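You operate a simulated robot arm through the tools that you are given. There is no shell and no other tool.

Carry out the task below with a simulated robot arm. There is one attempt and no reset: what you move stays moved.

## Task
Set the press for the lid with the blue strip and press its strip flush.
Fine: size knob to the lid's size, wing screw tight, lid into the nest, one stroke, fingers out.

Only the result counts: the job must be done as asked and must still hold three seconds after the hand-in. Knocking over, shifting, dropping, spilling or breaking anything else fails it. A push-on lid holds only when it is set on centred and level and pressed home; a screw cap is set on level and turned clockwise until tight.

## Robot
A 6-joint arm with a fingered hand, fixed in place. Base frame: the origin is on the floor under the middle of its stand, x ahead of it, y to its left, z up. Units: mm, degrees, N and s.
With the tool pointing down near the work surface it reaches from about 340 to 820 mm from the base axis. Its first joint turns from -166.0 to 166.0 degrees. Payload 4 kg.
Tool frame: the origin (TCP) lies between the finger pads and is the grasp point; the fingertips stand 26 mm ahead of it; z points along the fingers, y is the line along which they close. The gripper opens to 132 mm; its body begins 73 mm behind the TCP. The gripper is a hand of 5 fingers: y runs from the thumb to the fingers, the wrist lies at [0, 0, -239] in the tool frame.
Orientation is told as [roll, pitch, yaw] about the base's x, y, z axes, in that order, counted from this pose: with the fingers straight down and closing along the base's y, the tool's x points along the base's -x, its y along +y and its z along -z.

## Interface
- The arm moves only by the tool step_arm. Its argument "targets" is text: rows parted by semicolons, each of 6 numbers parted by spaces: the turn, a rotation vector about the tool's x, y, z in degrees, then the shift along the tool's x, y, z in mm. In form: wx wy wz dx dy dz; .... A call has 1 to 20 rows; each row is the pose to reach, as a shift and turn from the pose commanded when the call began, along the tool's axes at that moment. Each row takes 0.2 s and may step no farther than 50 mm and 8.6 degrees from the row before; otherwise, the whole call is refused. A pose out of reach is approached as far as the arm can. The call stops where the force on the tool passes 90 N (or 10 N more than at its start, if that is more) or the arm is blocked; 0.2 s more then pass. In this call time passes only in rows, and 0.2 s behind the last. It gives the time, the measured TCP pose, the force on the tool (base axes), the opening and the grip force at its end, in the units of the frame above (readings bear some noise), with the torque about the TCP (base axes, N m) and any sound that the robot's microphone picked up.
- Cameras (640 x 400 px; columns grow to the right, rows downward): "scene" is fixed at [213.2, 655.4, 1429.1]; the picture's right is [-0.97, -0.25, 0.00], its down [-0.13, 0.51, -0.85] and it looks along [0.21, -0.82, -0.53] (base axes); focal length 214 px, centre (320, 200). "wrist" rides on the gripper at [84, 2, -97] in the tool frame; the picture's right is [-0.02, 1.00, 0.00], its down [-0.75, -0.02, -0.66] and it looks along [-0.66, -0.01, 0.75] (tool axes); focal length 270 px, centre (320, 200). There is no depth. A picture from a camera that has moved, and an enlarged one, comes with that camera's place and axes in the base frame and with its lens. The place of the scene camera against the robot may be out by one fixed shift of up to 25 mm in any direction.
- snapshot(camera): a new picture of that camera. It takes no simulated time.
- set_fingers(finger1, finger2, finger3, finger4, thumb_bend): sets how far each is bent, from 0 (flat) to 1 (curled in); at 0.3 the hand is open as for a grip, at 0.7 the pads meet at the TCP. One left out holds its place. A second passes; each finger stops where it meets its share of the squeeze, and holds until it gets a number again. It is the only way to open and close the hand. It gives what a move gives, with no picture; readings hold the bend of each and the force on the fingers (four entries, about 0 where the hand has none), thumb and palm.
- enlarge(camera, box): a new picture of the part [left, top, right, bottom] of that camera's present view, enlarged. It takes no simulated time.
- job_done(): hands the job in; it is judged then, once.

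Nothing tells you positions but the pictures and the camera data. Unless the task says otherwise, let go and move clear before handing in.

The tools are called by a JSON object that holds its "api" and its "payload". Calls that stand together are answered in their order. step_arm: Moves the arm, as the interface text tells. Its arguments: {"type":"object","properties":{"targets":{"type":"string"}},"required":["targets"]} The other tools are called the same way: set_fingers (finger1, finger2, finger3, finger4, thumb_bend) moves the fingers one by one; snapshot (camera) takes a picture; enlarge (camera, box) takes an enlarged picture of a part of a camera's view; job_done () hands the job in.

At the start:

```text
time_s: 0.0
eef_pos: [232.5, 296.9, 1298.6]
tool_rot: [0.0, 0.1, 0.0]
ft_force: [-1.0, -0.2, 0.0]
ft_torque: [0.03, 0.01, 0.02]
finger_gap: 131.9
grip_force: 0.1
shape: jaw
bend: [0.3, 0.3, 0.3, 0.3, 0.3]
finger forces: [0.0, 0.1, 0.1, 0.1, 0.0, 0.0]
```

scene: 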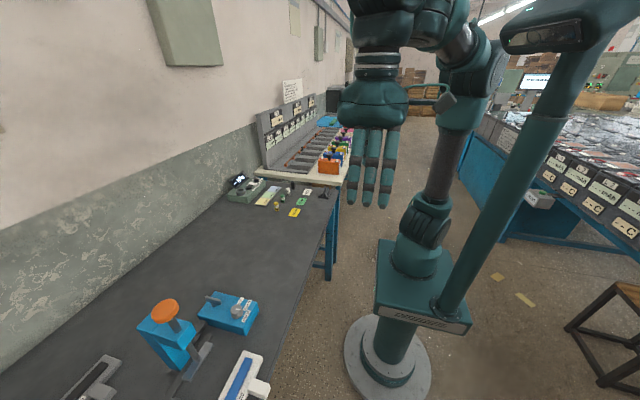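
wrist: 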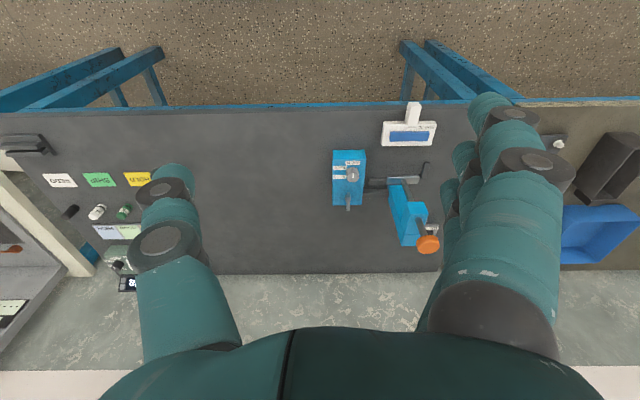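

I see a bench with a blue press (orange handle), a blue box with a knob and wing screw, and a white part with a blue strip; I'll look more closely before moving.

{"api": "enlarge", "payload": {"camera": "scene", "box": [130, 270, 290, 400]}}

{"api": "enlarge", "payload": {"camera": "wrist", "box": [310, 80, 470, 280]}}

{"api": "enlarge", "payload": {"camera": "scene", "box": [210, 60, 370, 230]}}

{"api": "enlarge", "payload": {"camera": "wrist", "box": [0, 120, 220, 300]}}

```text
3.08 times, centred on (210, 335) of scene
camera zoom: at [213.2, 655.4, 1429.1], right [-0.97, -0.25, 0.0], down [-0.13, 0.51, -0.85], along [0.21, -0.82, -0.53], focal length 660 px, centre (658, -215)
```

zoom: 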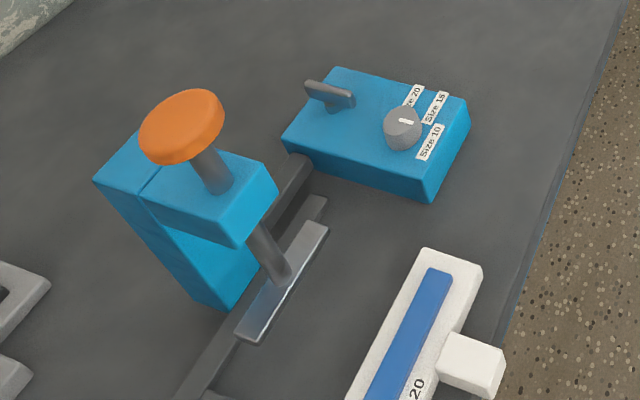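

```text
2.00 times, centred on (390, 180) of wrist
camera zoom: at [146.6, 299.7, 1394.1], right [0.02, 1.0, 0.0], down [0.75, -0.02, 0.66], along [0.66, -0.01, -0.75], focal length 541 px, centre (180, 240)
```

zoom: 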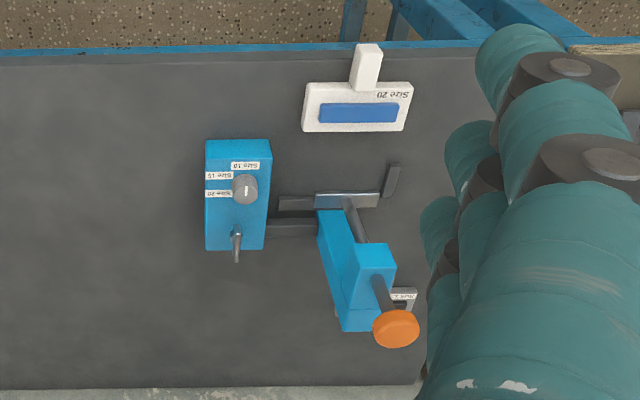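

```text
2.35 times, centred on (290, 145) of scene
camera zoom: at [213.2, 655.4, 1429.1], right [-0.97, -0.25, 0.0], down [-0.13, 0.51, -0.85], along [0.21, -0.82, -0.53], focal length 505 px, centre (391, 329)
```

zoom: 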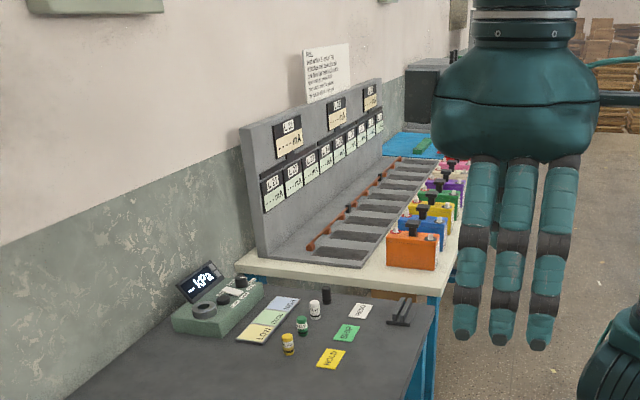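

```text
2.22 times, centred on (110, 210) of wrist
camera zoom: at [146.6, 299.7, 1394.1], right [0.02, 1.0, 0.0], down [0.75, -0.02, 0.66], along [0.66, -0.01, -0.75], focal length 601 px, centre (787, 178)
```

zoom: 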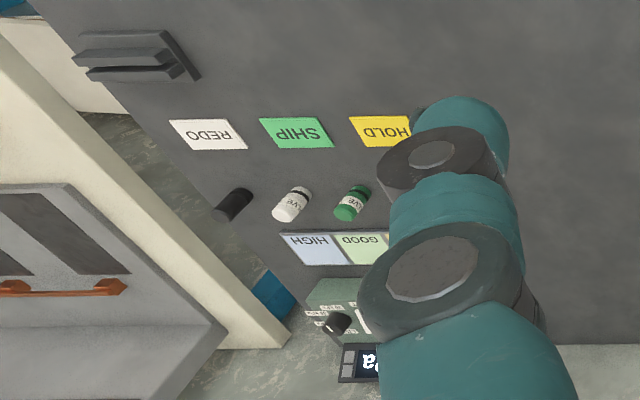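

The press, the size box (sizes 10/15/20 with a knob and a wing screw) and the lid labelled "Size 20" all lie around x 450–650, y 330–550, z about 800. I'll move the hand lower to look at them more closely.

{"api": "step_arm", "payload": {"targets": "0 0 0 -8 20 40; 0 0 0 -16 40 79; 0 0 0 -24 60 119; 0 0 0 -32 80 158; 0 0 0 -40 100 190"}}

{"api": "snapshot", "payload": {"camera": "wrist"}}

{"api": "snapshot", "payload": {"camera": "scene"}}

```text
time_s: 1.2
eef_pos: [275.3, 395.5, 1106.8]
tool_rot: [0.2, 0.0, 0.0]
ft_force: [0.3, 0.6, -0.7]
ft_torque: [0.0, 0.03, -0.01]
finger_gap: 132.0
grip_force: 0.1
shape: jaw
bend: [0.3, 0.3, 0.3, 0.3, 0.3]
finger forces: [0.1, 0.1, 0.1, 0.0, 0.1, 0.0]
```

```text
taken
camera wrist: at [189.3, 397.1, 1202.9], right [0.02, 1.0, 0.0], down [0.75, -0.02, 0.66], along [0.66, -0.01, -0.75], focal length 270 px, centre (320, 200)
```

wrist: 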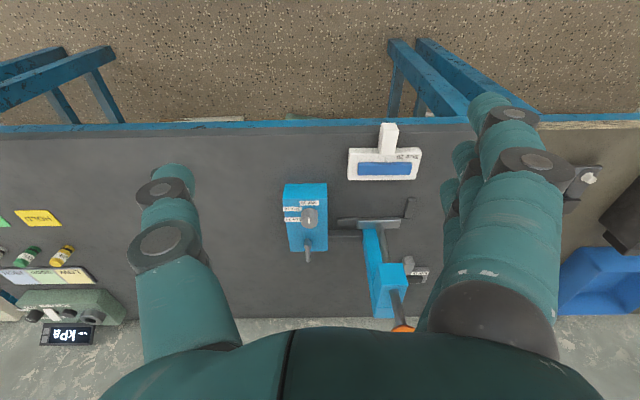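

```text
taken
```

scene: 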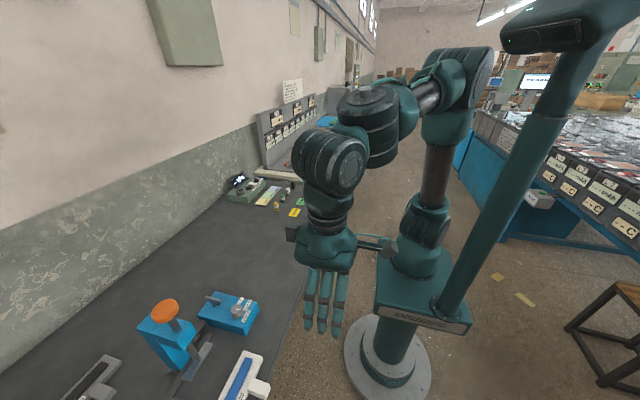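

The view is closer now; I'll enlarge the press, the size box and the surrounding pieces.

{"api": "enlarge", "payload": {"camera": "wrist", "box": [270, 110, 450, 335]}}

{"api": "enlarge", "payload": {"camera": "wrist", "box": [270, 165, 350, 275]}}

{"api": "enlarge", "payload": {"camera": "scene", "box": [190, 280, 270, 340]}}

{"api": "enlarge", "payload": {"camera": "wrist", "box": [440, 80, 640, 330]}}

{"api": "enlarge", "payload": {"camera": "scene", "box": [50, 320, 290, 400]}}

```text
1.78 times, centred on (360, 222) of wrist
camera zoom: at [189.3, 397.1, 1202.9], right [0.02, 1.0, 0.0], down [0.75, -0.02, 0.66], along [0.66, -0.01, -0.75], focal length 480 px, centre (249, 160)
```

zoom: 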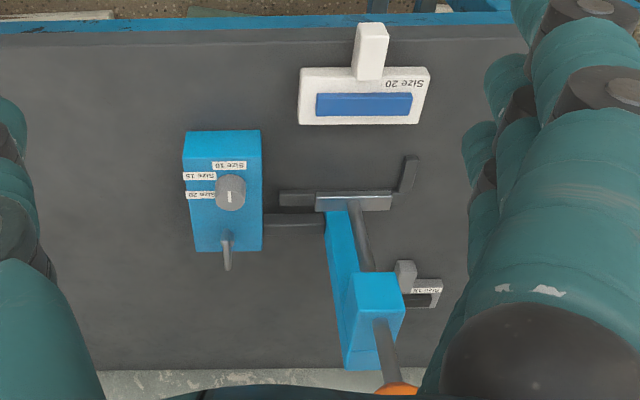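

```text
3.64 times, centred on (310, 220) of wrist
camera zoom: at [189.3, 397.1, 1202.9], right [0.02, 1.0, 0.0], down [0.75, -0.02, 0.66], along [0.66, -0.01, -0.75], focal length 983 px, centre (356, 127)
```

zoom: 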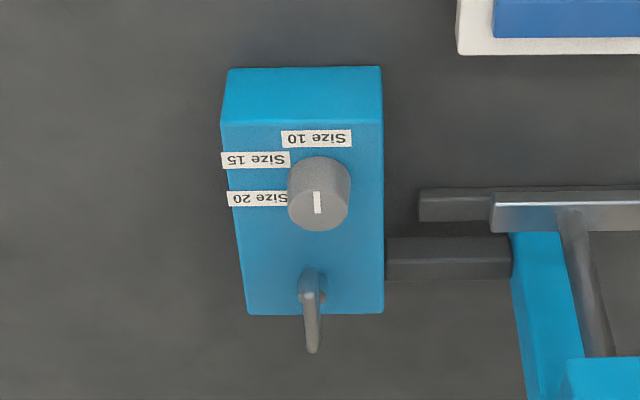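

```text
6.67 times, centred on (230, 310) of scene
camera zoom: at [213.2, 655.4, 1429.1], right [-0.97, -0.25, 0.0], down [-0.13, 0.51, -0.85], along [0.21, -0.82, -0.53], focal length 1430 px, centre (920, -533)
```

zoom: 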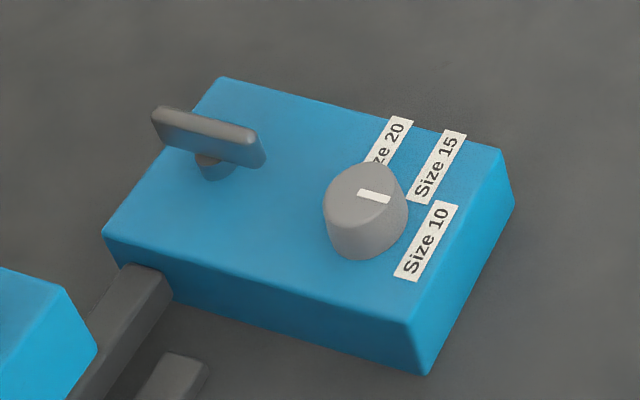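

```text
1.60 times, centred on (540, 205) of wrist
camera zoom: at [189.3, 397.1, 1202.9], right [0.02, 1.0, 0.0], down [0.75, -0.02, 0.66], along [0.66, -0.01, -0.75], focal length 432 px, centre (-32, 192)
```

zoom: 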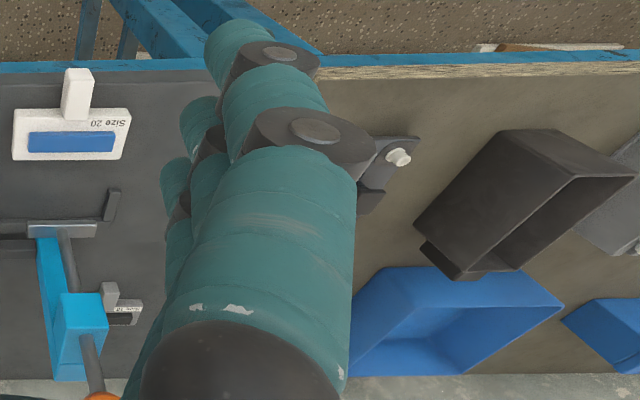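

```text
2.67 times, centred on (170, 360) of scene
camera zoom: at [213.2, 655.4, 1429.1], right [-0.97, -0.25, 0.0], down [-0.13, 0.51, -0.85], along [0.21, -0.82, -0.53], focal length 572 px, centre (720, -227)
```

zoom: 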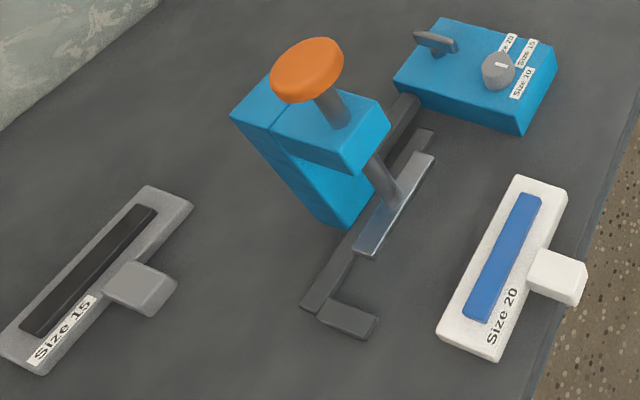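

The blue-strip lid reads "Size 20", while a second grey "Size 15" lid with a black strip lies farther back and must stay put. The knob seems to point at "Size 10"; next I'll lower the hand to see the knob, the wing screw and the nest up close.

{"api": "step_arm", "payload": {"targets": "0 0 0 -18 -5 31; 0 0 0 -35 -10 62; 0 0 0 -53 -15 94; 0 0 0 -70 -20 125"}}

{"api": "snapshot", "payload": {"camera": "wrist"}}

{"api": "enlarge", "payload": {"camera": "wrist", "box": [230, 150, 410, 300]}}

```text
time_s: 2.2
eef_pos: [343.4, 379.4, 983.1]
tool_rot: [0.1, -0.1, 0.1]
ft_force: [-0.1, 0.0, 0.6]
ft_torque: [0.03, -0.02, 0.02]
finger_gap: 131.7
grip_force: 0.0
shape: jaw
bend: [0.3, 0.3, 0.3, 0.3, 0.3]
finger forces: [0.0, 0.0, 0.1, 0.0, 0.0, 0.0]
```

```text
taken
camera wrist: at [258.1, 380.1, 1078.9], right [0.02, 1.0, 0.0], down [0.75, -0.02, 0.66], along [0.66, -0.01, -0.75], focal length 270 px, centre (320, 200)
```

wrist: 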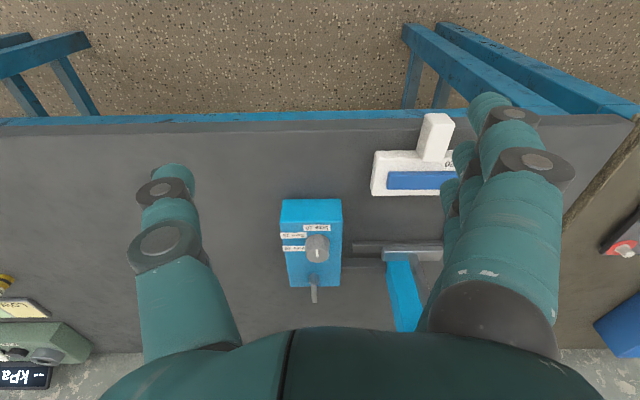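

```text
2.67 times, centred on (320, 225) of wrist
camera zoom: at [258.1, 380.1, 1078.9], right [0.02, 1.0, 0.0], down [0.75, -0.02, 0.66], along [0.66, -0.01, -0.75], focal length 721 px, centre (320, 133)
```

zoom: 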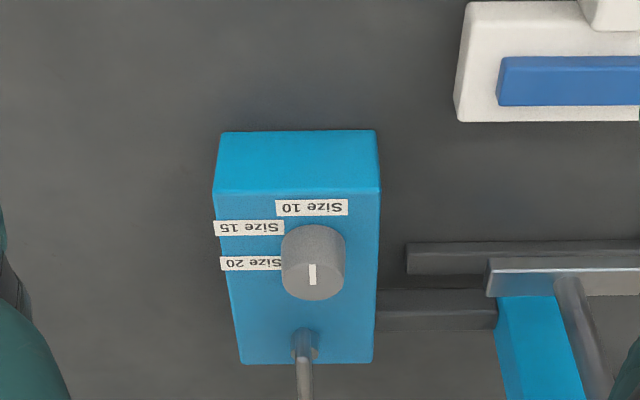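

I estimate the size box top at z≈837 (x 509–660, y 325–405), the knob at about (544, 372), the bench at z≈790, and the press handle at about (551, 498, 1056). I'll go above the box with the hand tilted so the camera looks nearly straight down, keeping clear of the handle.

{"api": "step_arm", "payload": {"targets": "0 0 0 -20 -18 0; 0 4 0 -50 -36 0; 0 8 0 -85 -36 4; 0 12 0 -115 -36 8; 0 16 0 -145 -36 12; 0 20 0 -175 -36 16; 0 25 0 -200 -36 20"}}

{"api": "snapshot", "payload": {"camera": "wrist"}}

{"api": "snapshot", "payload": {"camera": "scene"}}

```text
time_s: 3.8
eef_pos: [512.9, 338.0, 964.4]
tool_rot: [0.1, 19.6, -0.1]
ft_force: [1.1, -1.0, -0.1]
ft_torque: [0.02, 0.06, 0.0]
finger_gap: 131.9
grip_force: 0.0
shape: jaw
bend: [0.3, 0.3, 0.3, 0.3, 0.3]
finger forces: [0.0, 0.1, 0.0, 0.0, 0.0, 0.1]
out of reach, approached as far as the arm can: row 6, 7
```

```text
taken
camera wrist: at [465.6, 338.9, 1082.5], right [0.02, 1.0, -0.01], down [0.93, -0.02, 0.37], along [0.36, -0.01, -0.93], focal length 270 px, centre (320, 200)
```

wrist: 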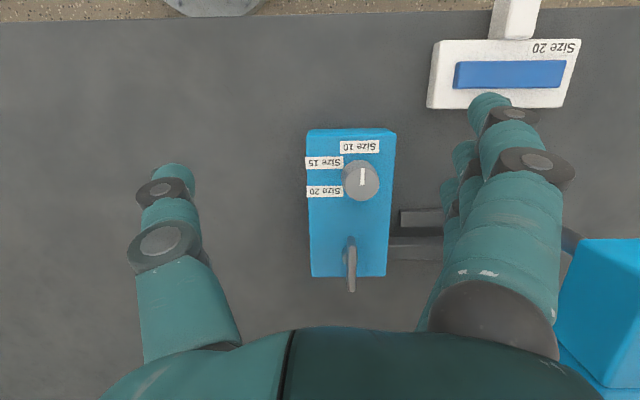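

```text
taken
```

scene: 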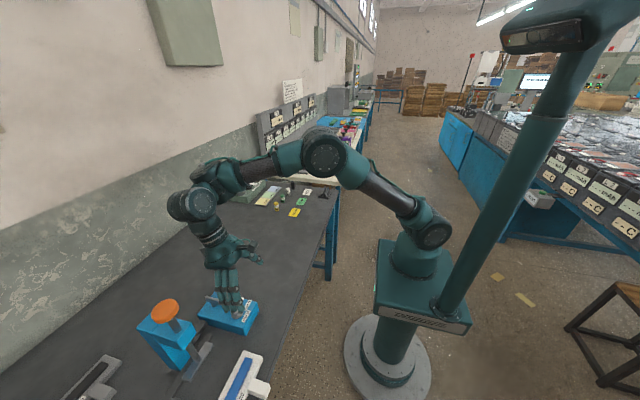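

I now have a near-vertical view of the size box; enlarging it and the nest.

{"api": "enlarge", "payload": {"camera": "wrist", "box": [290, 115, 420, 300]}}

{"api": "enlarge", "payload": {"camera": "wrist", "box": [380, 0, 640, 250]}}

```text
2.16 times, centred on (355, 208) of wrist
camera zoom: at [465.6, 338.9, 1082.5], right [0.02, 1.0, -0.01], down [0.93, -0.02, 0.37], along [0.36, -0.01, -0.93], focal length 584 px, centre (244, 184)
```

zoom: 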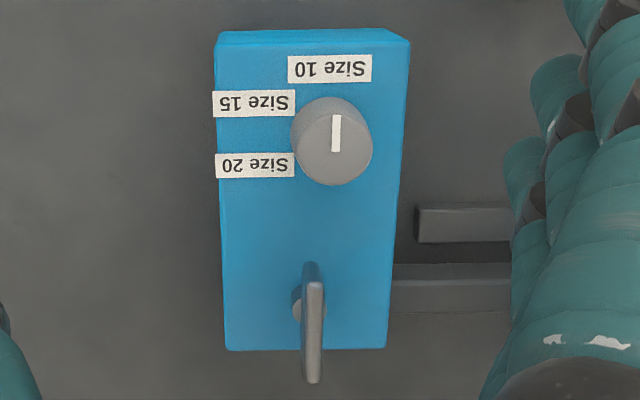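

```text
1.60 times, centred on (510, 125) of wrist
camera zoom: at [465.6, 338.9, 1082.5], right [0.02, 1.0, -0.01], down [0.93, -0.02, 0.37], along [0.36, -0.01, -0.93], focal length 432 px, centre (16, 320)
```

zoom: 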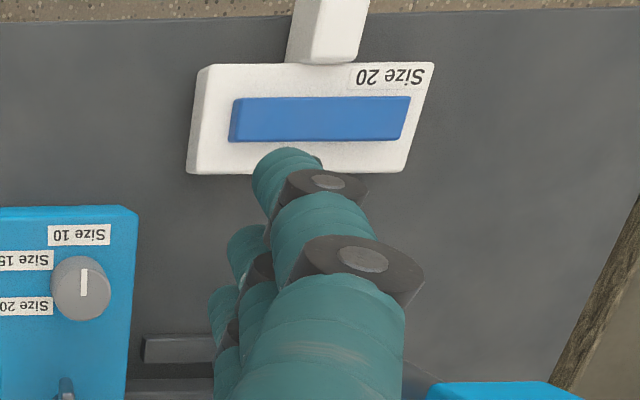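

From these views: box top at z≈848, the knob centre at about (534, 371.5) with its top at z≈870 and its pointer toward −x (Size 10). Size 15 sits 60° on and Size 20 sits 120° on, so the knob needs 120° counter-clockwise seen from above. I'll curl the two outer fingers to make a slim three-finger grip and look at the hand.

{"api": "set_fingers", "payload": {"finger1": 1.0, "finger4": 1.0}}

{"api": "snapshot", "payload": {"camera": "wrist"}}

{"api": "enlarge", "payload": {"camera": "scene", "box": [140, 160, 300, 400]}}

```text
time_s: 4.8
eef_pos: [514.1, 338.4, 963.4]
tool_rot: [0.1, 19.7, -0.1]
ft_force: [0.3, 0.6, 0.1]
ft_torque: [-0.02, 0.01, -0.01]
finger_gap: 64.8
grip_force: 0.0
shape: fingers
bend: [1.0, 0.3, 0.3, 1.0, 0.3]
finger forces: [0.0, 0.0, 0.0, 0.0, 0.0, 0.0]
```

```text
taken
camera wrist: at [465.1, 339.2, 1082.7], right [0.02, 1.0, 0.0], down [0.93, -0.02, 0.37], along [0.36, -0.01, -0.93], focal length 270 px, centre (320, 200)
```

wrist: 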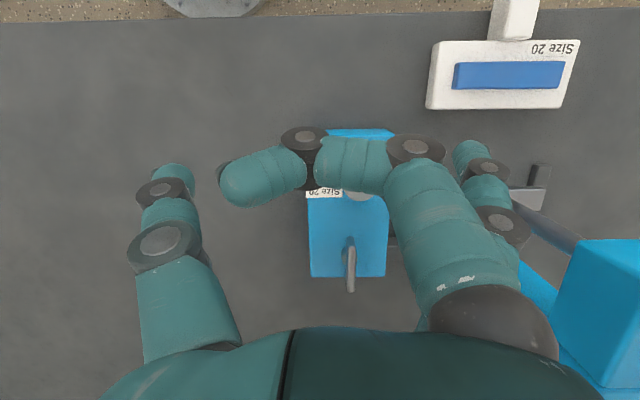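

```text
1.67 times, centred on (220, 280) of scene
camera zoom: at [213.2, 655.4, 1429.1], right [-0.97, -0.25, 0.0], down [-0.13, 0.51, -0.85], along [0.21, -0.82, -0.53], focal length 358 px, centre (487, 67)
```

zoom: 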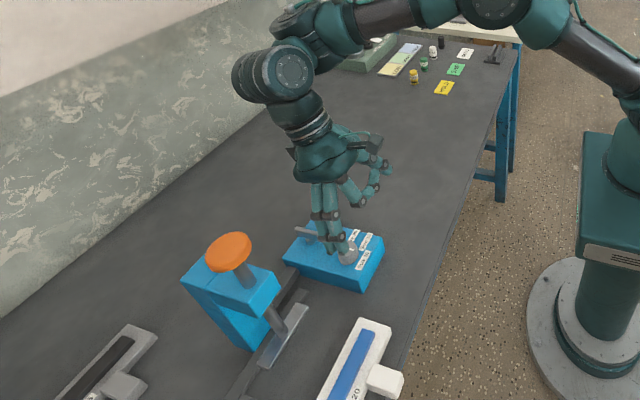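

Curling to 1.0 swings a finger across the camera view. I'll see how the outer fingers look when flat instead.

{"api": "set_fingers", "payload": {"finger1": 0.0, "finger4": 0.0}}

{"api": "snapshot", "payload": {"camera": "wrist"}}

{"api": "enlarge", "payload": {"camera": "scene", "box": [140, 160, 300, 400]}}

```text
time_s: 5.8
eef_pos: [513.1, 338.0, 963.6]
tool_rot: [0.2, 19.7, 0.0]
ft_force: [0.1, 0.4, 0.1]
ft_torque: [0.02, 0.01, 0.03]
finger_gap: 168.6
grip_force: 0.0
shape: fingers
bend: [0.0, 0.3, 0.3, 0.0, 0.3]
finger forces: [0.1, 0.0, 0.0, 0.0, 0.0, 0.1]
```

```text
taken
camera wrist: at [465.1, 339.2, 1082.7], right [0.02, 1.0, 0.0], down [0.93, -0.02, 0.37], along [0.36, -0.01, -0.93], focal length 270 px, centre (320, 200)
```

wrist: 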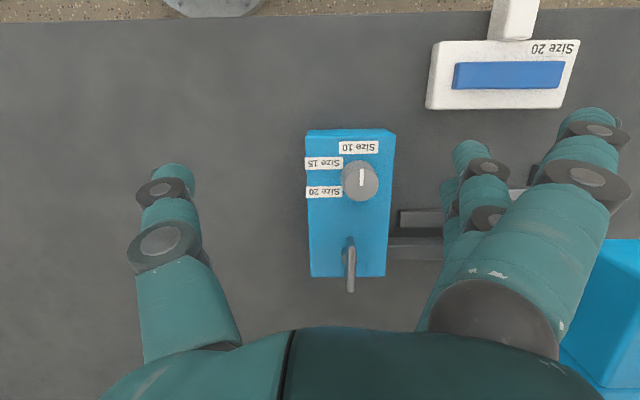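

```text
1.67 times, centred on (220, 280) of scene
camera zoom: at [213.2, 655.4, 1429.1], right [-0.97, -0.25, 0.0], down [-0.13, 0.51, -0.85], along [0.21, -0.82, -0.53], focal length 358 px, centre (487, 67)
```

zoom: 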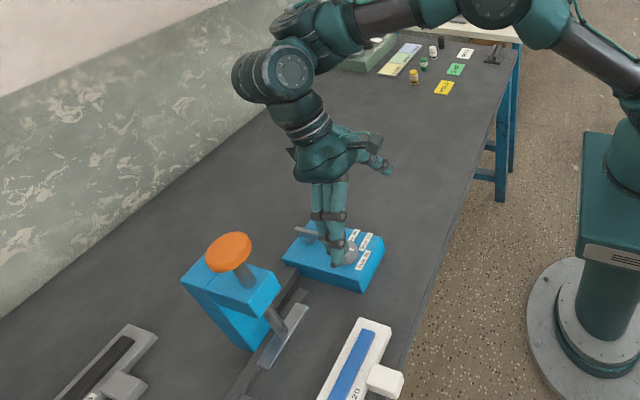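

Flat outer fingers spread too wide near the press, so I'll put them back to 0.3 and grip the knob only with the thumb and the two middle fingers. Next I straighten the hand above the knob.

{"api": "set_fingers", "payload": {"finger1": 0.3, "finger4": 0.3}}

{"api": "step_arm", "payload": {"targets": "0 -7 0 -5 8 -3; 0 -14 0 -12 20 -5; 0 -19.7 0 -19.3 33.5 -6.9"}}

{"api": "snapshot", "payload": {"camera": "wrist"}}

```text
time_s: 6.8
eef_pos: [513.1, 337.8, 963.7]
tool_rot: [0.1, 19.7, 0.0]
ft_force: [0.1, 0.0, -0.2]
ft_torque: [0.0, 0.02, 0.0]
finger_gap: 139.5
grip_force: 0.1
shape: fingers
bend: [0.3, 0.3, 0.3, 0.3, 0.3]
finger forces: [0.0, 0.0, 0.1, 0.0, 0.1, 0.0]
```

```text
time_s: 7.6
eef_pos: [535.1, 372.6, 965.7]
tool_rot: [0.1, -0.1, -0.1]
ft_force: [-0.2, -1.3, 0.8]
ft_torque: [0.0, 0.02, 0.0]
finger_gap: 139.4
grip_force: 0.1
shape: fingers
bend: [0.3, 0.3, 0.3, 0.3, 0.3]
finger forces: [0.0, 0.0, 0.0, 0.0, 0.0, 0.0]
out of reach, approached as far as the arm can: row 1
```

```text
taken
camera wrist: at [449.3, 373.2, 1061.4], right [0.02, 1.0, 0.0], down [0.75, -0.02, 0.66], along [0.66, -0.01, -0.75], focal length 270 px, centre (320, 200)
```

wrist: 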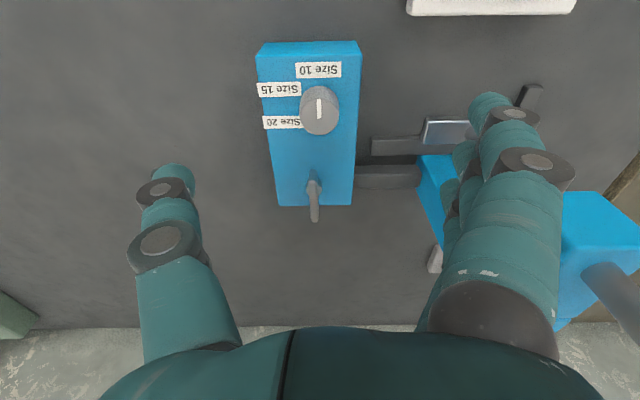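

The knob appears exactly where predicted, so my coordinates hold. Now I turn the hand to yaw −30° over the knob, then check before going down.

{"api": "step_arm", "payload": {"targets": "0 0 7.5 0.4 -0.4 5; 0 0 15 0.7 -0.7 10; 0 0 22.5 1 -1 15; 0 0 30 1.4 -1.1 20"}}

{"api": "snapshot", "payload": {"camera": "wrist"}}

{"api": "enlarge", "payload": {"camera": "scene", "box": [140, 200, 300, 350]}}

```text
time_s: 8.6
eef_pos: [531.7, 369.8, 945.3]
tool_rot: [0.1, 0.0, -30.2]
ft_force: [0.7, 0.2, -0.7]
ft_torque: [0.05, 0.01, 0.0]
finger_gap: 139.1
grip_force: 0.0
shape: fingers
bend: [0.3, 0.3, 0.3, 0.3, 0.3]
finger forces: [0.0, 0.1, 0.0, 0.1, 0.0, 0.0]
```

```text
taken
camera wrist: at [458.7, 412.9, 1041.6], right [0.52, 0.85, 0.0], down [0.64, -0.39, 0.66], along [0.56, -0.34, -0.75], focal length 270 px, centre (320, 200)
```

wrist: 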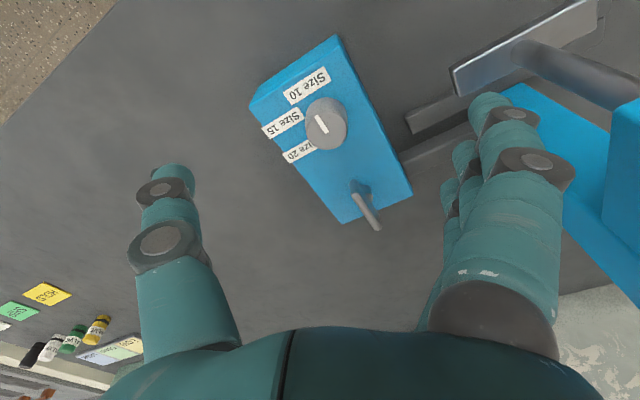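

```text
2.67 times, centred on (220, 275) of scene
camera zoom: at [213.2, 655.4, 1429.1], right [-0.97, -0.25, 0.0], down [-0.13, 0.51, -0.85], along [0.21, -0.82, -0.53], focal length 572 px, centre (587, 0)
```

zoom: 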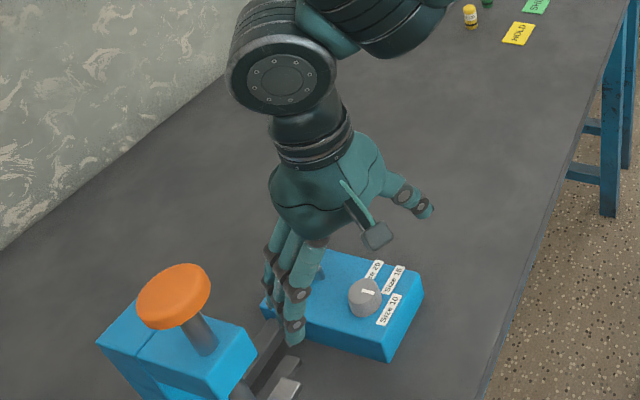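

The hand is centred over the knob at yaw −30° and clear of the press. I'll lower until the fingertips are just above the box top.

{"api": "step_arm", "payload": {"targets": "0 0 0 -0.5 1.5 25; 0 0 0 -0.9 2.5 45; 0 0 0 -0.9 2.5 60; 0 0 0 -0.9 2.5 68"}}

{"api": "snapshot", "payload": {"camera": "wrist"}}

{"api": "enlarge", "payload": {"camera": "scene", "box": [140, 220, 300, 350]}}

```text
time_s: 9.6
eef_pos: [533.9, 371.5, 877.8]
tool_rot: [0.1, 0.1, -30.1]
ft_force: [-0.2, 0.5, -0.1]
ft_torque: [-0.01, -0.02, -0.02]
finger_gap: 139.7
grip_force: 0.0
shape: fingers
bend: [0.3, 0.3, 0.3, 0.3, 0.3]
finger forces: [0.1, 0.0, 0.1, 0.0, 0.1, 0.0]
```

```text
taken
camera wrist: at [460.7, 413.8, 974.2], right [0.52, 0.85, 0.0], down [0.64, -0.39, 0.66], along [0.56, -0.34, -0.75], focal length 270 px, centre (320, 200)
```

wrist: 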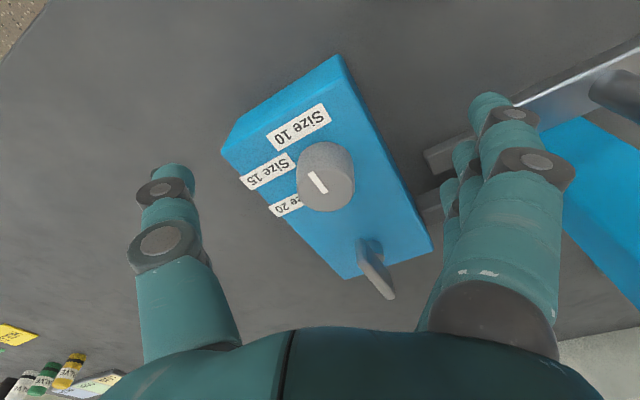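

```text
3.08 times, centred on (220, 285) of scene
camera zoom: at [213.2, 655.4, 1429.1], right [-0.97, -0.25, 0.0], down [-0.13, 0.51, -0.85], along [0.21, -0.82, -0.53], focal length 660 px, centre (628, -62)
```

zoom: 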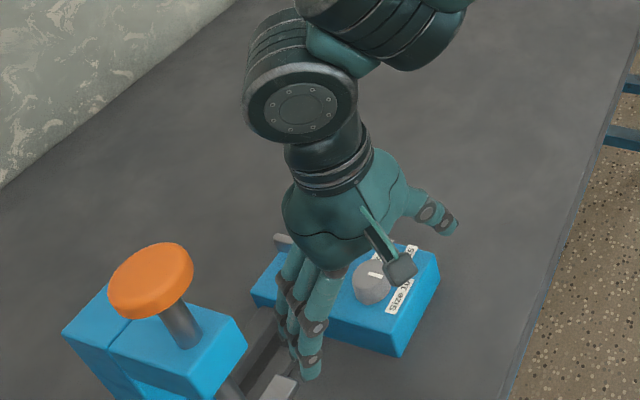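

The knob sits centred between thumb and fingers with the tips about 4 mm above the box top. Now I close the thumb and middle fingers on it.

{"api": "set_fingers", "payload": {"finger2": 0.56, "finger3": 0.56, "thumb_bend": 0.56}}

{"api": "snapshot", "payload": {"camera": "wrist"}}

```text
time_s: 10.6
eef_pos: [534.4, 370.5, 878.2]
tool_rot: [0.2, 0.1, -30.1]
ft_force: [-1.2, -0.7, 2.5]
ft_torque: [-0.15, 0.08, -0.01]
finger_gap: 99.3
grip_force: 1.6
shape: fingers
bend: [0.3, 0.56, 0.56, 0.3, 0.56]
finger forces: [0.0, 0.0, 0.0, 0.0, 3.1, 0.0]
```

```text
taken
camera wrist: at [460.7, 413.7, 974.5], right [0.52, 0.85, 0.0], down [0.64, -0.39, 0.66], along [0.56, -0.34, -0.75], focal length 270 px, centre (320, 200)
```

wrist: 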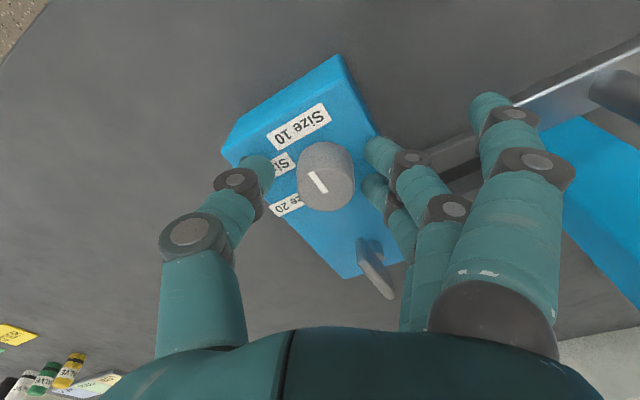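

The thumb tip seems to be touching the box top (slight upward force), so I'll rise 4 mm before closing fully.

{"api": "step_arm", "payload": {"targets": "0 0 0 0 0 -4"}}

{"api": "set_fingers", "payload": {"finger2": 0.72, "finger3": 0.72, "thumb_bend": 0.72}}

{"api": "snapshot", "payload": {"camera": "wrist"}}

```text
time_s: 11.0
eef_pos: [533.9, 370.2, 881.2]
tool_rot: [0.1, 0.0, -30.1]
ft_force: [-0.1, 0.3, -0.6]
ft_torque: [-0.01, 0.03, 0.01]
finger_gap: 97.9
grip_force: 0.0
shape: fingers
bend: [0.3, 0.56, 0.56, 0.3, 0.56]
finger forces: [0.0, 0.1, 0.0, 0.1, 0.0, 0.0]
```

```text
time_s: 12.0
eef_pos: [534.1, 370.5, 881.5]
tool_rot: [0.0, 0.0, -30.1]
ft_force: [2.8, 4.3, -6.2]
ft_torque: [0.09, -0.1, -0.02]
finger_gap: 85.0
grip_force: 12.4
shape: fingers
bend: [0.3, 0.66, 0.62, 0.3, 0.67]
finger forces: [0.1, 6.5, 8.3, 0.0, 9.1, 0.1]
```

```text
taken
camera wrist: at [460.8, 413.8, 977.5], right [0.52, 0.85, 0.0], down [0.64, -0.39, 0.66], along [0.56, -0.34, -0.75], focal length 270 px, centre (320, 200)
```

wrist: 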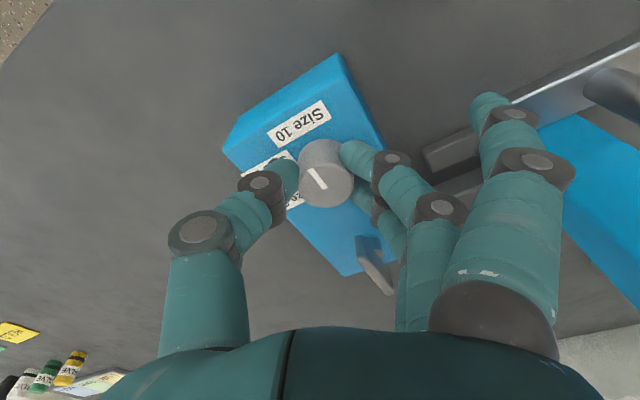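

The knob is gripped at about 12 N. I'll turn it 15° first (counter-clockwise from above) and check whether it follows.

{"api": "step_arm", "payload": {"targets": "0 0 -5 0 0.5 0; 0 0 -10 0 0.5 0; 0 0 -15 0 0.5 0"}}

{"api": "snapshot", "payload": {"camera": "wrist"}}

```text
time_s: 12.8
eef_pos: [534.7, 370.5, 881.3]
tool_rot: [0.1, 0.1, -15.1]
ft_force: [3.6, -1.3, -4.3]
ft_torque: [-0.06, -0.09, -0.01]
finger_gap: 85.8
grip_force: 11.7
shape: fingers
bend: [0.3, 0.67, 0.63, 0.3, 0.67]
finger forces: [0.0, 4.6, 7.6, 0.0, 11.1, 0.0]
```

```text
taken
camera wrist: at [452.0, 393.9, 977.3], right [0.28, 0.96, 0.0], down [0.72, -0.21, 0.66], along [0.63, -0.18, -0.75], focal length 270 px, centre (320, 200)
```

wrist: 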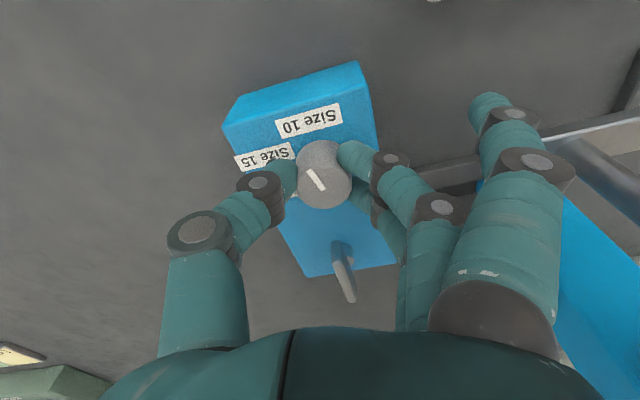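

The knob turned with the hand. I'll continue another 45°.

{"api": "step_arm", "payload": {"targets": "0 0 -7.5 0 0 0; 0 0 -15 0 0 0; 0 0 -22.5 0 0 0; 0 0 -30 0 0 0; 0 0 -37.5 0 0 0; 0 0 -45 0 0 0"}}

{"api": "snapshot", "payload": {"camera": "wrist"}}

```text
time_s: 14.2
eef_pos: [533.9, 370.6, 882.0]
tool_rot: [0.1, 0.0, 30.0]
ft_force: [1.5, -10.4, -0.7]
ft_torque: [-0.32, -0.07, -0.05]
finger_gap: 88.6
grip_force: 13.2
shape: fingers
bend: [0.3, 0.69, 0.64, 0.3, 0.67]
finger forces: [0.1, 4.9, 4.8, 0.0, 17.5, 0.0]
```

```text
taken
camera wrist: at [459.5, 330.3, 977.1], right [-0.48, 0.88, 0.0], down [0.66, 0.36, 0.66], along [0.58, 0.32, -0.75], focal length 270 px, centre (320, 200)
```

wrist: 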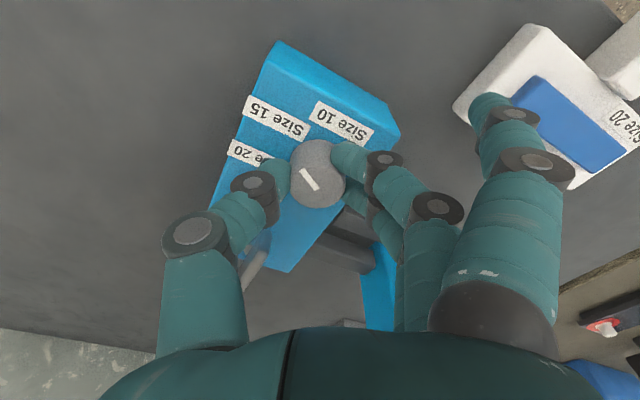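

The pointer is now near Size 15. I'll open the grip, rotate back to yaw −30°, and take a second bite for the remaining 60°.

{"api": "set_fingers", "payload": {"finger2": 0.42, "finger3": 0.42, "thumb_bend": 0.42}}

{"api": "step_arm", "payload": {"targets": "0 0 0 0 0 -14; 0 0 0 0 0 -30"}}

{"api": "snapshot", "payload": {"camera": "wrist"}}

{"api": "enlarge", "payload": {"camera": "wrist", "box": [200, 20, 420, 260]}}

```text
time_s: 15.2
eef_pos: [534.0, 371.5, 882.1]
tool_rot: [0.1, 0.1, 29.9]
ft_force: [-1.1, 0.0, -0.1]
ft_torque: [0.01, 0.04, -0.02]
finger_gap: 119.7
grip_force: 0.0
shape: fingers
bend: [0.3, 0.42, 0.42, 0.3, 0.42]
finger forces: [0.0, 0.0, 0.0, 0.1, 0.0, 0.1]
```

```text
time_s: 15.8
eef_pos: [534.1, 372.8, 912.5]
tool_rot: [0.1, 0.1, 29.9]
ft_force: [0.3, 0.0, 0.2]
ft_torque: [0.03, -0.03, 0.02]
finger_gap: 119.4
grip_force: 0.0
shape: fingers
bend: [0.3, 0.42, 0.42, 0.3, 0.42]
finger forces: [0.0, 0.0, 0.0, 0.0, 0.0, 0.0]
```

```text
taken
camera wrist: at [458.7, 332.0, 1007.5], right [-0.48, 0.88, 0.0], down [0.66, 0.36, 0.66], along [0.58, 0.32, -0.75], focal length 270 px, centre (320, 200)
```

wrist: 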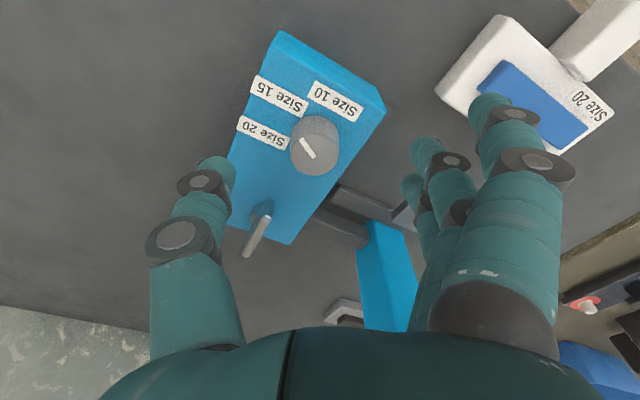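

```text
1.67 times, centred on (310, 140) of wrist
camera zoom: at [458.7, 332.0, 1007.5], right [-0.48, 0.88, 0.0], down [0.66, 0.36, 0.66], along [0.58, 0.32, -0.75], focal length 450 px, centre (337, 300)
```

zoom: 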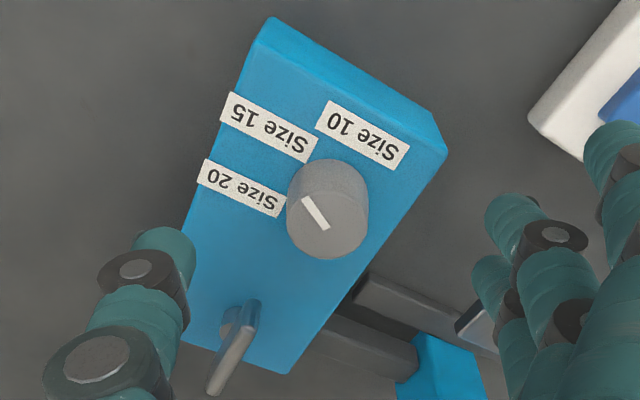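

The pointer measures about 59° round, right at Size 15. Now I rotate back and lower for the second bite.

{"api": "step_arm", "payload": {"targets": "0 0 7.5 0 0 0; 0 0 15 0 0 0; 0 0 22.5 0 0 0; 0 0 30 0 0 0; 0 0 37.5 0 0 0; 0 0 45 0 0 0; 0 0 52.5 0 0 0; 0 0 60 0 0 0; 0 0 60 0 0 15; 0 0 60 0 0 30"}}

{"api": "set_fingers", "payload": {"finger2": 0.72, "finger3": 0.72, "thumb_bend": 0.72}}

{"api": "snapshot", "payload": {"camera": "wrist"}}

```text
time_s: 18.0
eef_pos: [535.4, 371.5, 880.7]
tool_rot: [0.1, 0.1, -30.1]
ft_force: [-0.3, -0.6, -0.4]
ft_torque: [0.0, 0.03, 0.0]
finger_gap: 119.7
grip_force: 0.0
shape: fingers
bend: [0.3, 0.42, 0.42, 0.3, 0.42]
finger forces: [0.1, 0.0, 0.0, 0.1, 0.1, 0.0]
```

```text
time_s: 19.0
eef_pos: [535.6, 372.6, 880.4]
tool_rot: [0.1, 0.0, -30.2]
ft_force: [1.2, 2.4, -7.2]
ft_torque: [0.05, -0.03, -0.03]
finger_gap: 86.2
grip_force: 12.5
shape: fingers
bend: [0.3, 0.67, 0.64, 0.3, 0.66]
finger forces: [0.0, 5.7, 7.8, 0.1, 10.7, 0.0]
```

```text
taken
camera wrist: at [461.7, 415.0, 977.1], right [0.52, 0.85, 0.0], down [0.64, -0.39, 0.66], along [0.56, -0.34, -0.75], focal length 270 px, centre (320, 200)
```

wrist: 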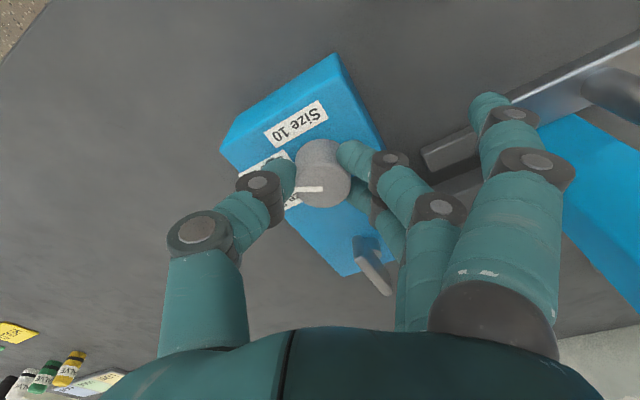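

The knob is gripped again; I'll turn it another 61° counter-clockwise.

{"api": "step_arm", "payload": {"targets": "0 0 -7.6 0 0 0; 0 0 -15.2 0 0 0; 0 0 -22.8 0 0 0; 0 0 -30.5 0 0 0; 0 0 -38.2 0 0 0; 0 0 -45.8 0 0 0; 0 0 -53.4 0 0 0; 0 0 -61 0 0 0"}}

{"api": "snapshot", "payload": {"camera": "wrist"}}

```text
time_s: 20.8
eef_pos: [534.4, 372.3, 880.7]
tool_rot: [0.1, -0.1, 30.9]
ft_force: [6.8, -5.2, -1.7]
ft_torque: [-0.18, -0.17, -0.05]
finger_gap: 88.4
grip_force: 12.9
shape: fingers
bend: [0.3, 0.69, 0.66, 0.3, 0.66]
finger forces: [0.0, 3.7, 6.3, 0.1, 15.8, 0.0]
```

```text
taken
camera wrist: at [460.0, 328.6, 976.4], right [-0.5, 0.87, 0.0], down [0.65, 0.37, 0.66], along [0.57, 0.33, -0.75], focal length 270 px, centre (320, 200)
```

wrist: 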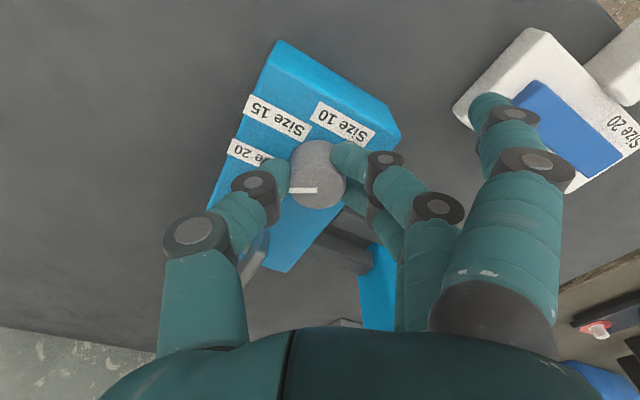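

The mark now points to the Size 20 side. I'll open and lift to measure the pointer angle.

{"api": "set_fingers", "payload": {"finger2": 0.42, "finger3": 0.42, "thumb_bend": 0.42}}

{"api": "step_arm", "payload": {"targets": "0 0 0 0 0 -14; 0 0 0 0 0 -30; 0 0 5 0 0 -50; 0 0 13 0 0 -70; 0 0 21 0 0 -80; 0 0 29 0 0 -85"}}

{"api": "snapshot", "payload": {"camera": "wrist"}}

{"api": "enlarge", "payload": {"camera": "wrist", "box": [250, 20, 410, 230]}}

{"api": "enlarge", "payload": {"camera": "scene", "box": [190, 280, 270, 340]}}

```text
time_s: 21.8
eef_pos: [534.4, 372.1, 879.8]
tool_rot: [0.1, 0.1, 30.9]
ft_force: [-0.1, 0.3, -0.5]
ft_torque: [0.01, 0.0, -0.02]
finger_gap: 119.8
grip_force: 0.1
shape: fingers
bend: [0.3, 0.42, 0.42, 0.3, 0.42]
finger forces: [0.0, 0.1, 0.0, 0.1, 0.0, 0.1]
```

```text
time_s: 23.2
eef_pos: [534.7, 371.4, 966.2]
tool_rot: [0.2, 0.0, 1.8]
ft_force: [-0.4, 0.2, 1.0]
ft_torque: [0.01, 0.03, -0.01]
finger_gap: 119.9
grip_force: 0.0
shape: fingers
bend: [0.3, 0.42, 0.42, 0.3, 0.42]
finger forces: [0.0, 0.0, 0.0, 0.0, 0.0, 0.0]
```

```text
taken
camera wrist: at [448.2, 370.1, 1061.4], right [-0.01, 1.0, 0.0], down [0.75, 0.01, 0.66], along [0.66, 0.01, -0.75], focal length 270 px, centre (320, 200)
```

wrist: 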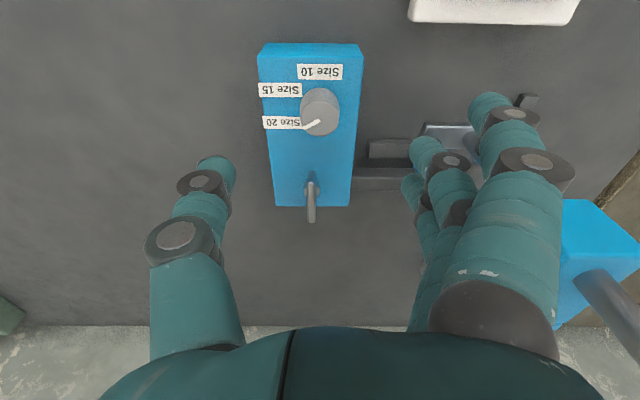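

```text
1.90 times, centred on (330, 125) of wrist
camera zoom: at [448.2, 370.1, 1061.4], right [-0.01, 1.0, 0.0], down [0.75, 0.01, 0.66], along [0.66, 0.01, -0.75], focal length 515 px, centre (301, 343)
```

zoom: 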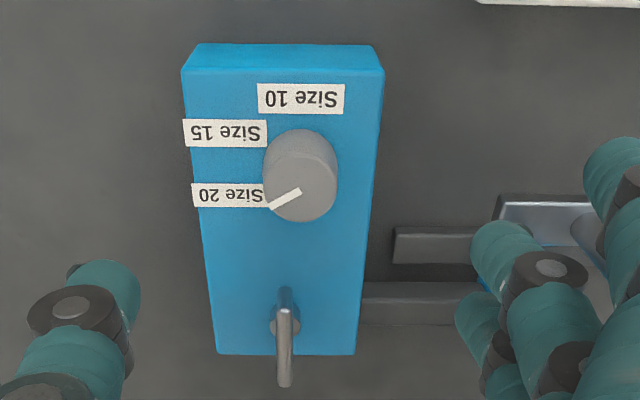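

```text
6.67 times, centred on (230, 310) of scene
camera zoom: at [213.2, 655.4, 1429.1], right [-0.97, -0.25, 0.0], down [-0.13, 0.51, -0.85], along [0.21, -0.82, -0.53], focal length 1430 px, centre (920, -533)
```

zoom: 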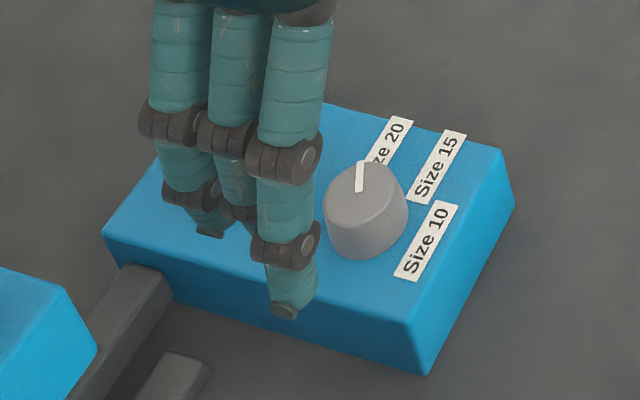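

The pointer measures ~121°, straight at Size 20. Now for the wing screw, which I place at about (610, 364) with its top at z≈882 and its wing along x; I'll move above it and look.

{"api": "step_arm", "payload": {"targets": "0 0 0.6 -25 -3.3 0; 0 0 1.2 -50 -6.6 0; 0 0 1.9 -75.2 -9.8 0"}}

{"api": "snapshot", "payload": {"camera": "wrist"}}

{"api": "enlarge", "payload": {"camera": "wrist", "box": [240, 60, 400, 220]}}

```text
time_s: 24.0
eef_pos: [607.7, 365.4, 966.6]
tool_rot: [0.2, 0.0, 0.0]
ft_force: [0.1, 1.5, 0.3]
ft_torque: [0.01, 0.03, -0.02]
finger_gap: 120.0
grip_force: 0.1
shape: fingers
bend: [0.3, 0.42, 0.42, 0.3, 0.42]
finger forces: [0.0, 0.0, 0.0, 0.0, 0.0, 0.0]
```

```text
taken
camera wrist: at [522.9, 365.4, 1062.1], right [0.02, 1.0, 0.0], down [0.75, -0.02, 0.66], along [0.66, -0.01, -0.75], focal length 270 px, centre (320, 200)
```

wrist: 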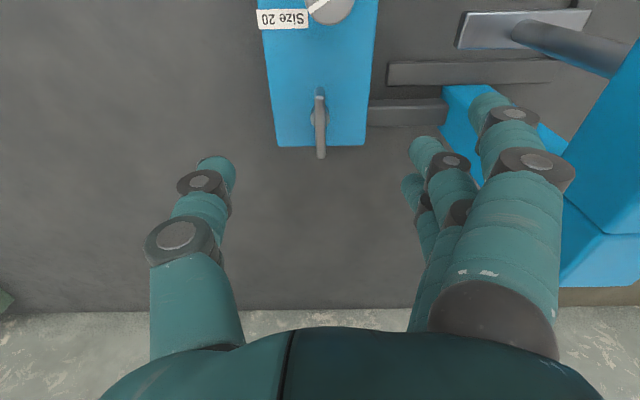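

```text
2.50 times, centred on (320, 140) of wrist
camera zoom: at [522.9, 365.4, 1062.1], right [0.02, 1.0, 0.0], down [0.75, -0.02, 0.66], along [0.66, -0.01, -0.75], focal length 676 px, centre (320, 350)
```

zoom: 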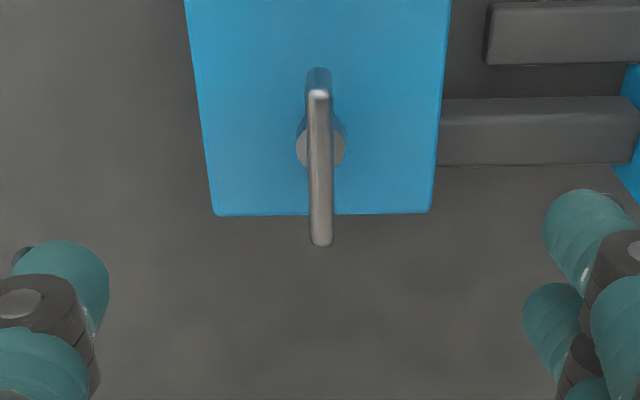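

The wing screw is directly ahead, about 6 mm farther out than the TCP. I'll lower to just above it and fine-centre.

{"api": "step_arm", "payload": {"targets": "0 0 0 -3 -1 25; 0 0 0 -6 -1 48"}}

{"api": "snapshot", "payload": {"camera": "wrist"}}

{"api": "enlarge", "payload": {"camera": "wrist", "box": [240, 100, 400, 260]}}

{"api": "enlarge", "payload": {"camera": "scene", "box": [140, 220, 300, 350]}}

```text
time_s: 24.6
eef_pos: [614.2, 364.2, 917.7]
tool_rot: [0.2, 0.0, 0.0]
ft_force: [0.9, -0.5, 0.4]
ft_torque: [0.01, 0.02, -0.03]
finger_gap: 119.5
grip_force: 0.1
shape: fingers
bend: [0.3, 0.42, 0.42, 0.3, 0.42]
finger forces: [0.0, 0.0, 0.1, 0.0, 0.1, 0.0]
```

```text
taken
camera wrist: at [529.2, 365.9, 1013.1], right [0.02, 1.0, 0.0], down [0.75, -0.02, 0.66], along [0.66, -0.01, -0.75], focal length 270 px, centre (320, 200)
```

wrist: 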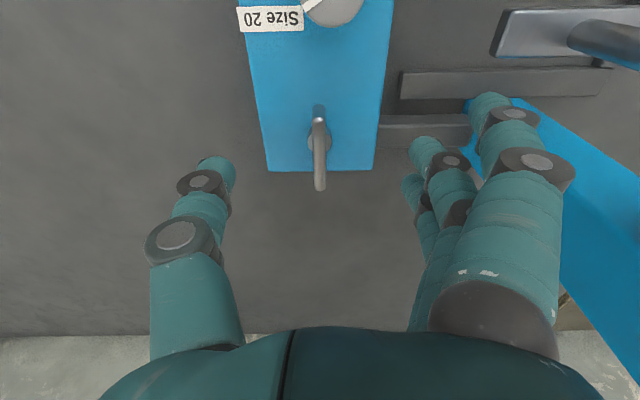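

```text
2.50 times, centred on (320, 180) of wrist
camera zoom: at [529.2, 365.9, 1013.1], right [0.02, 1.0, 0.0], down [0.75, -0.02, 0.66], along [0.66, -0.01, -0.75], focal length 676 px, centre (320, 250)
```

zoom: 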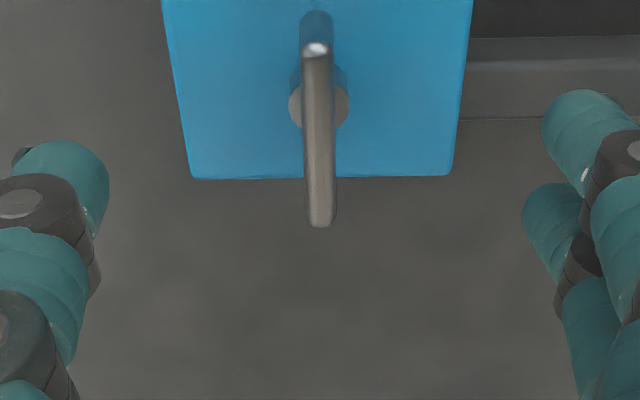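

```text
3.08 times, centred on (220, 285) of scene
camera zoom: at [213.2, 655.4, 1429.1], right [-0.97, -0.25, 0.0], down [-0.13, 0.51, -0.85], along [0.21, -0.82, -0.53], focal length 660 px, centre (628, -62)
```

zoom: 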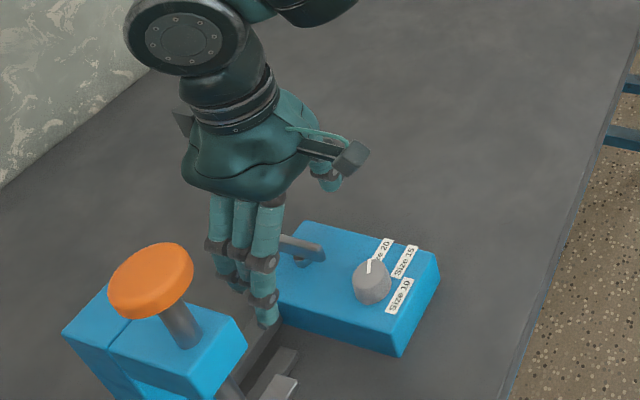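

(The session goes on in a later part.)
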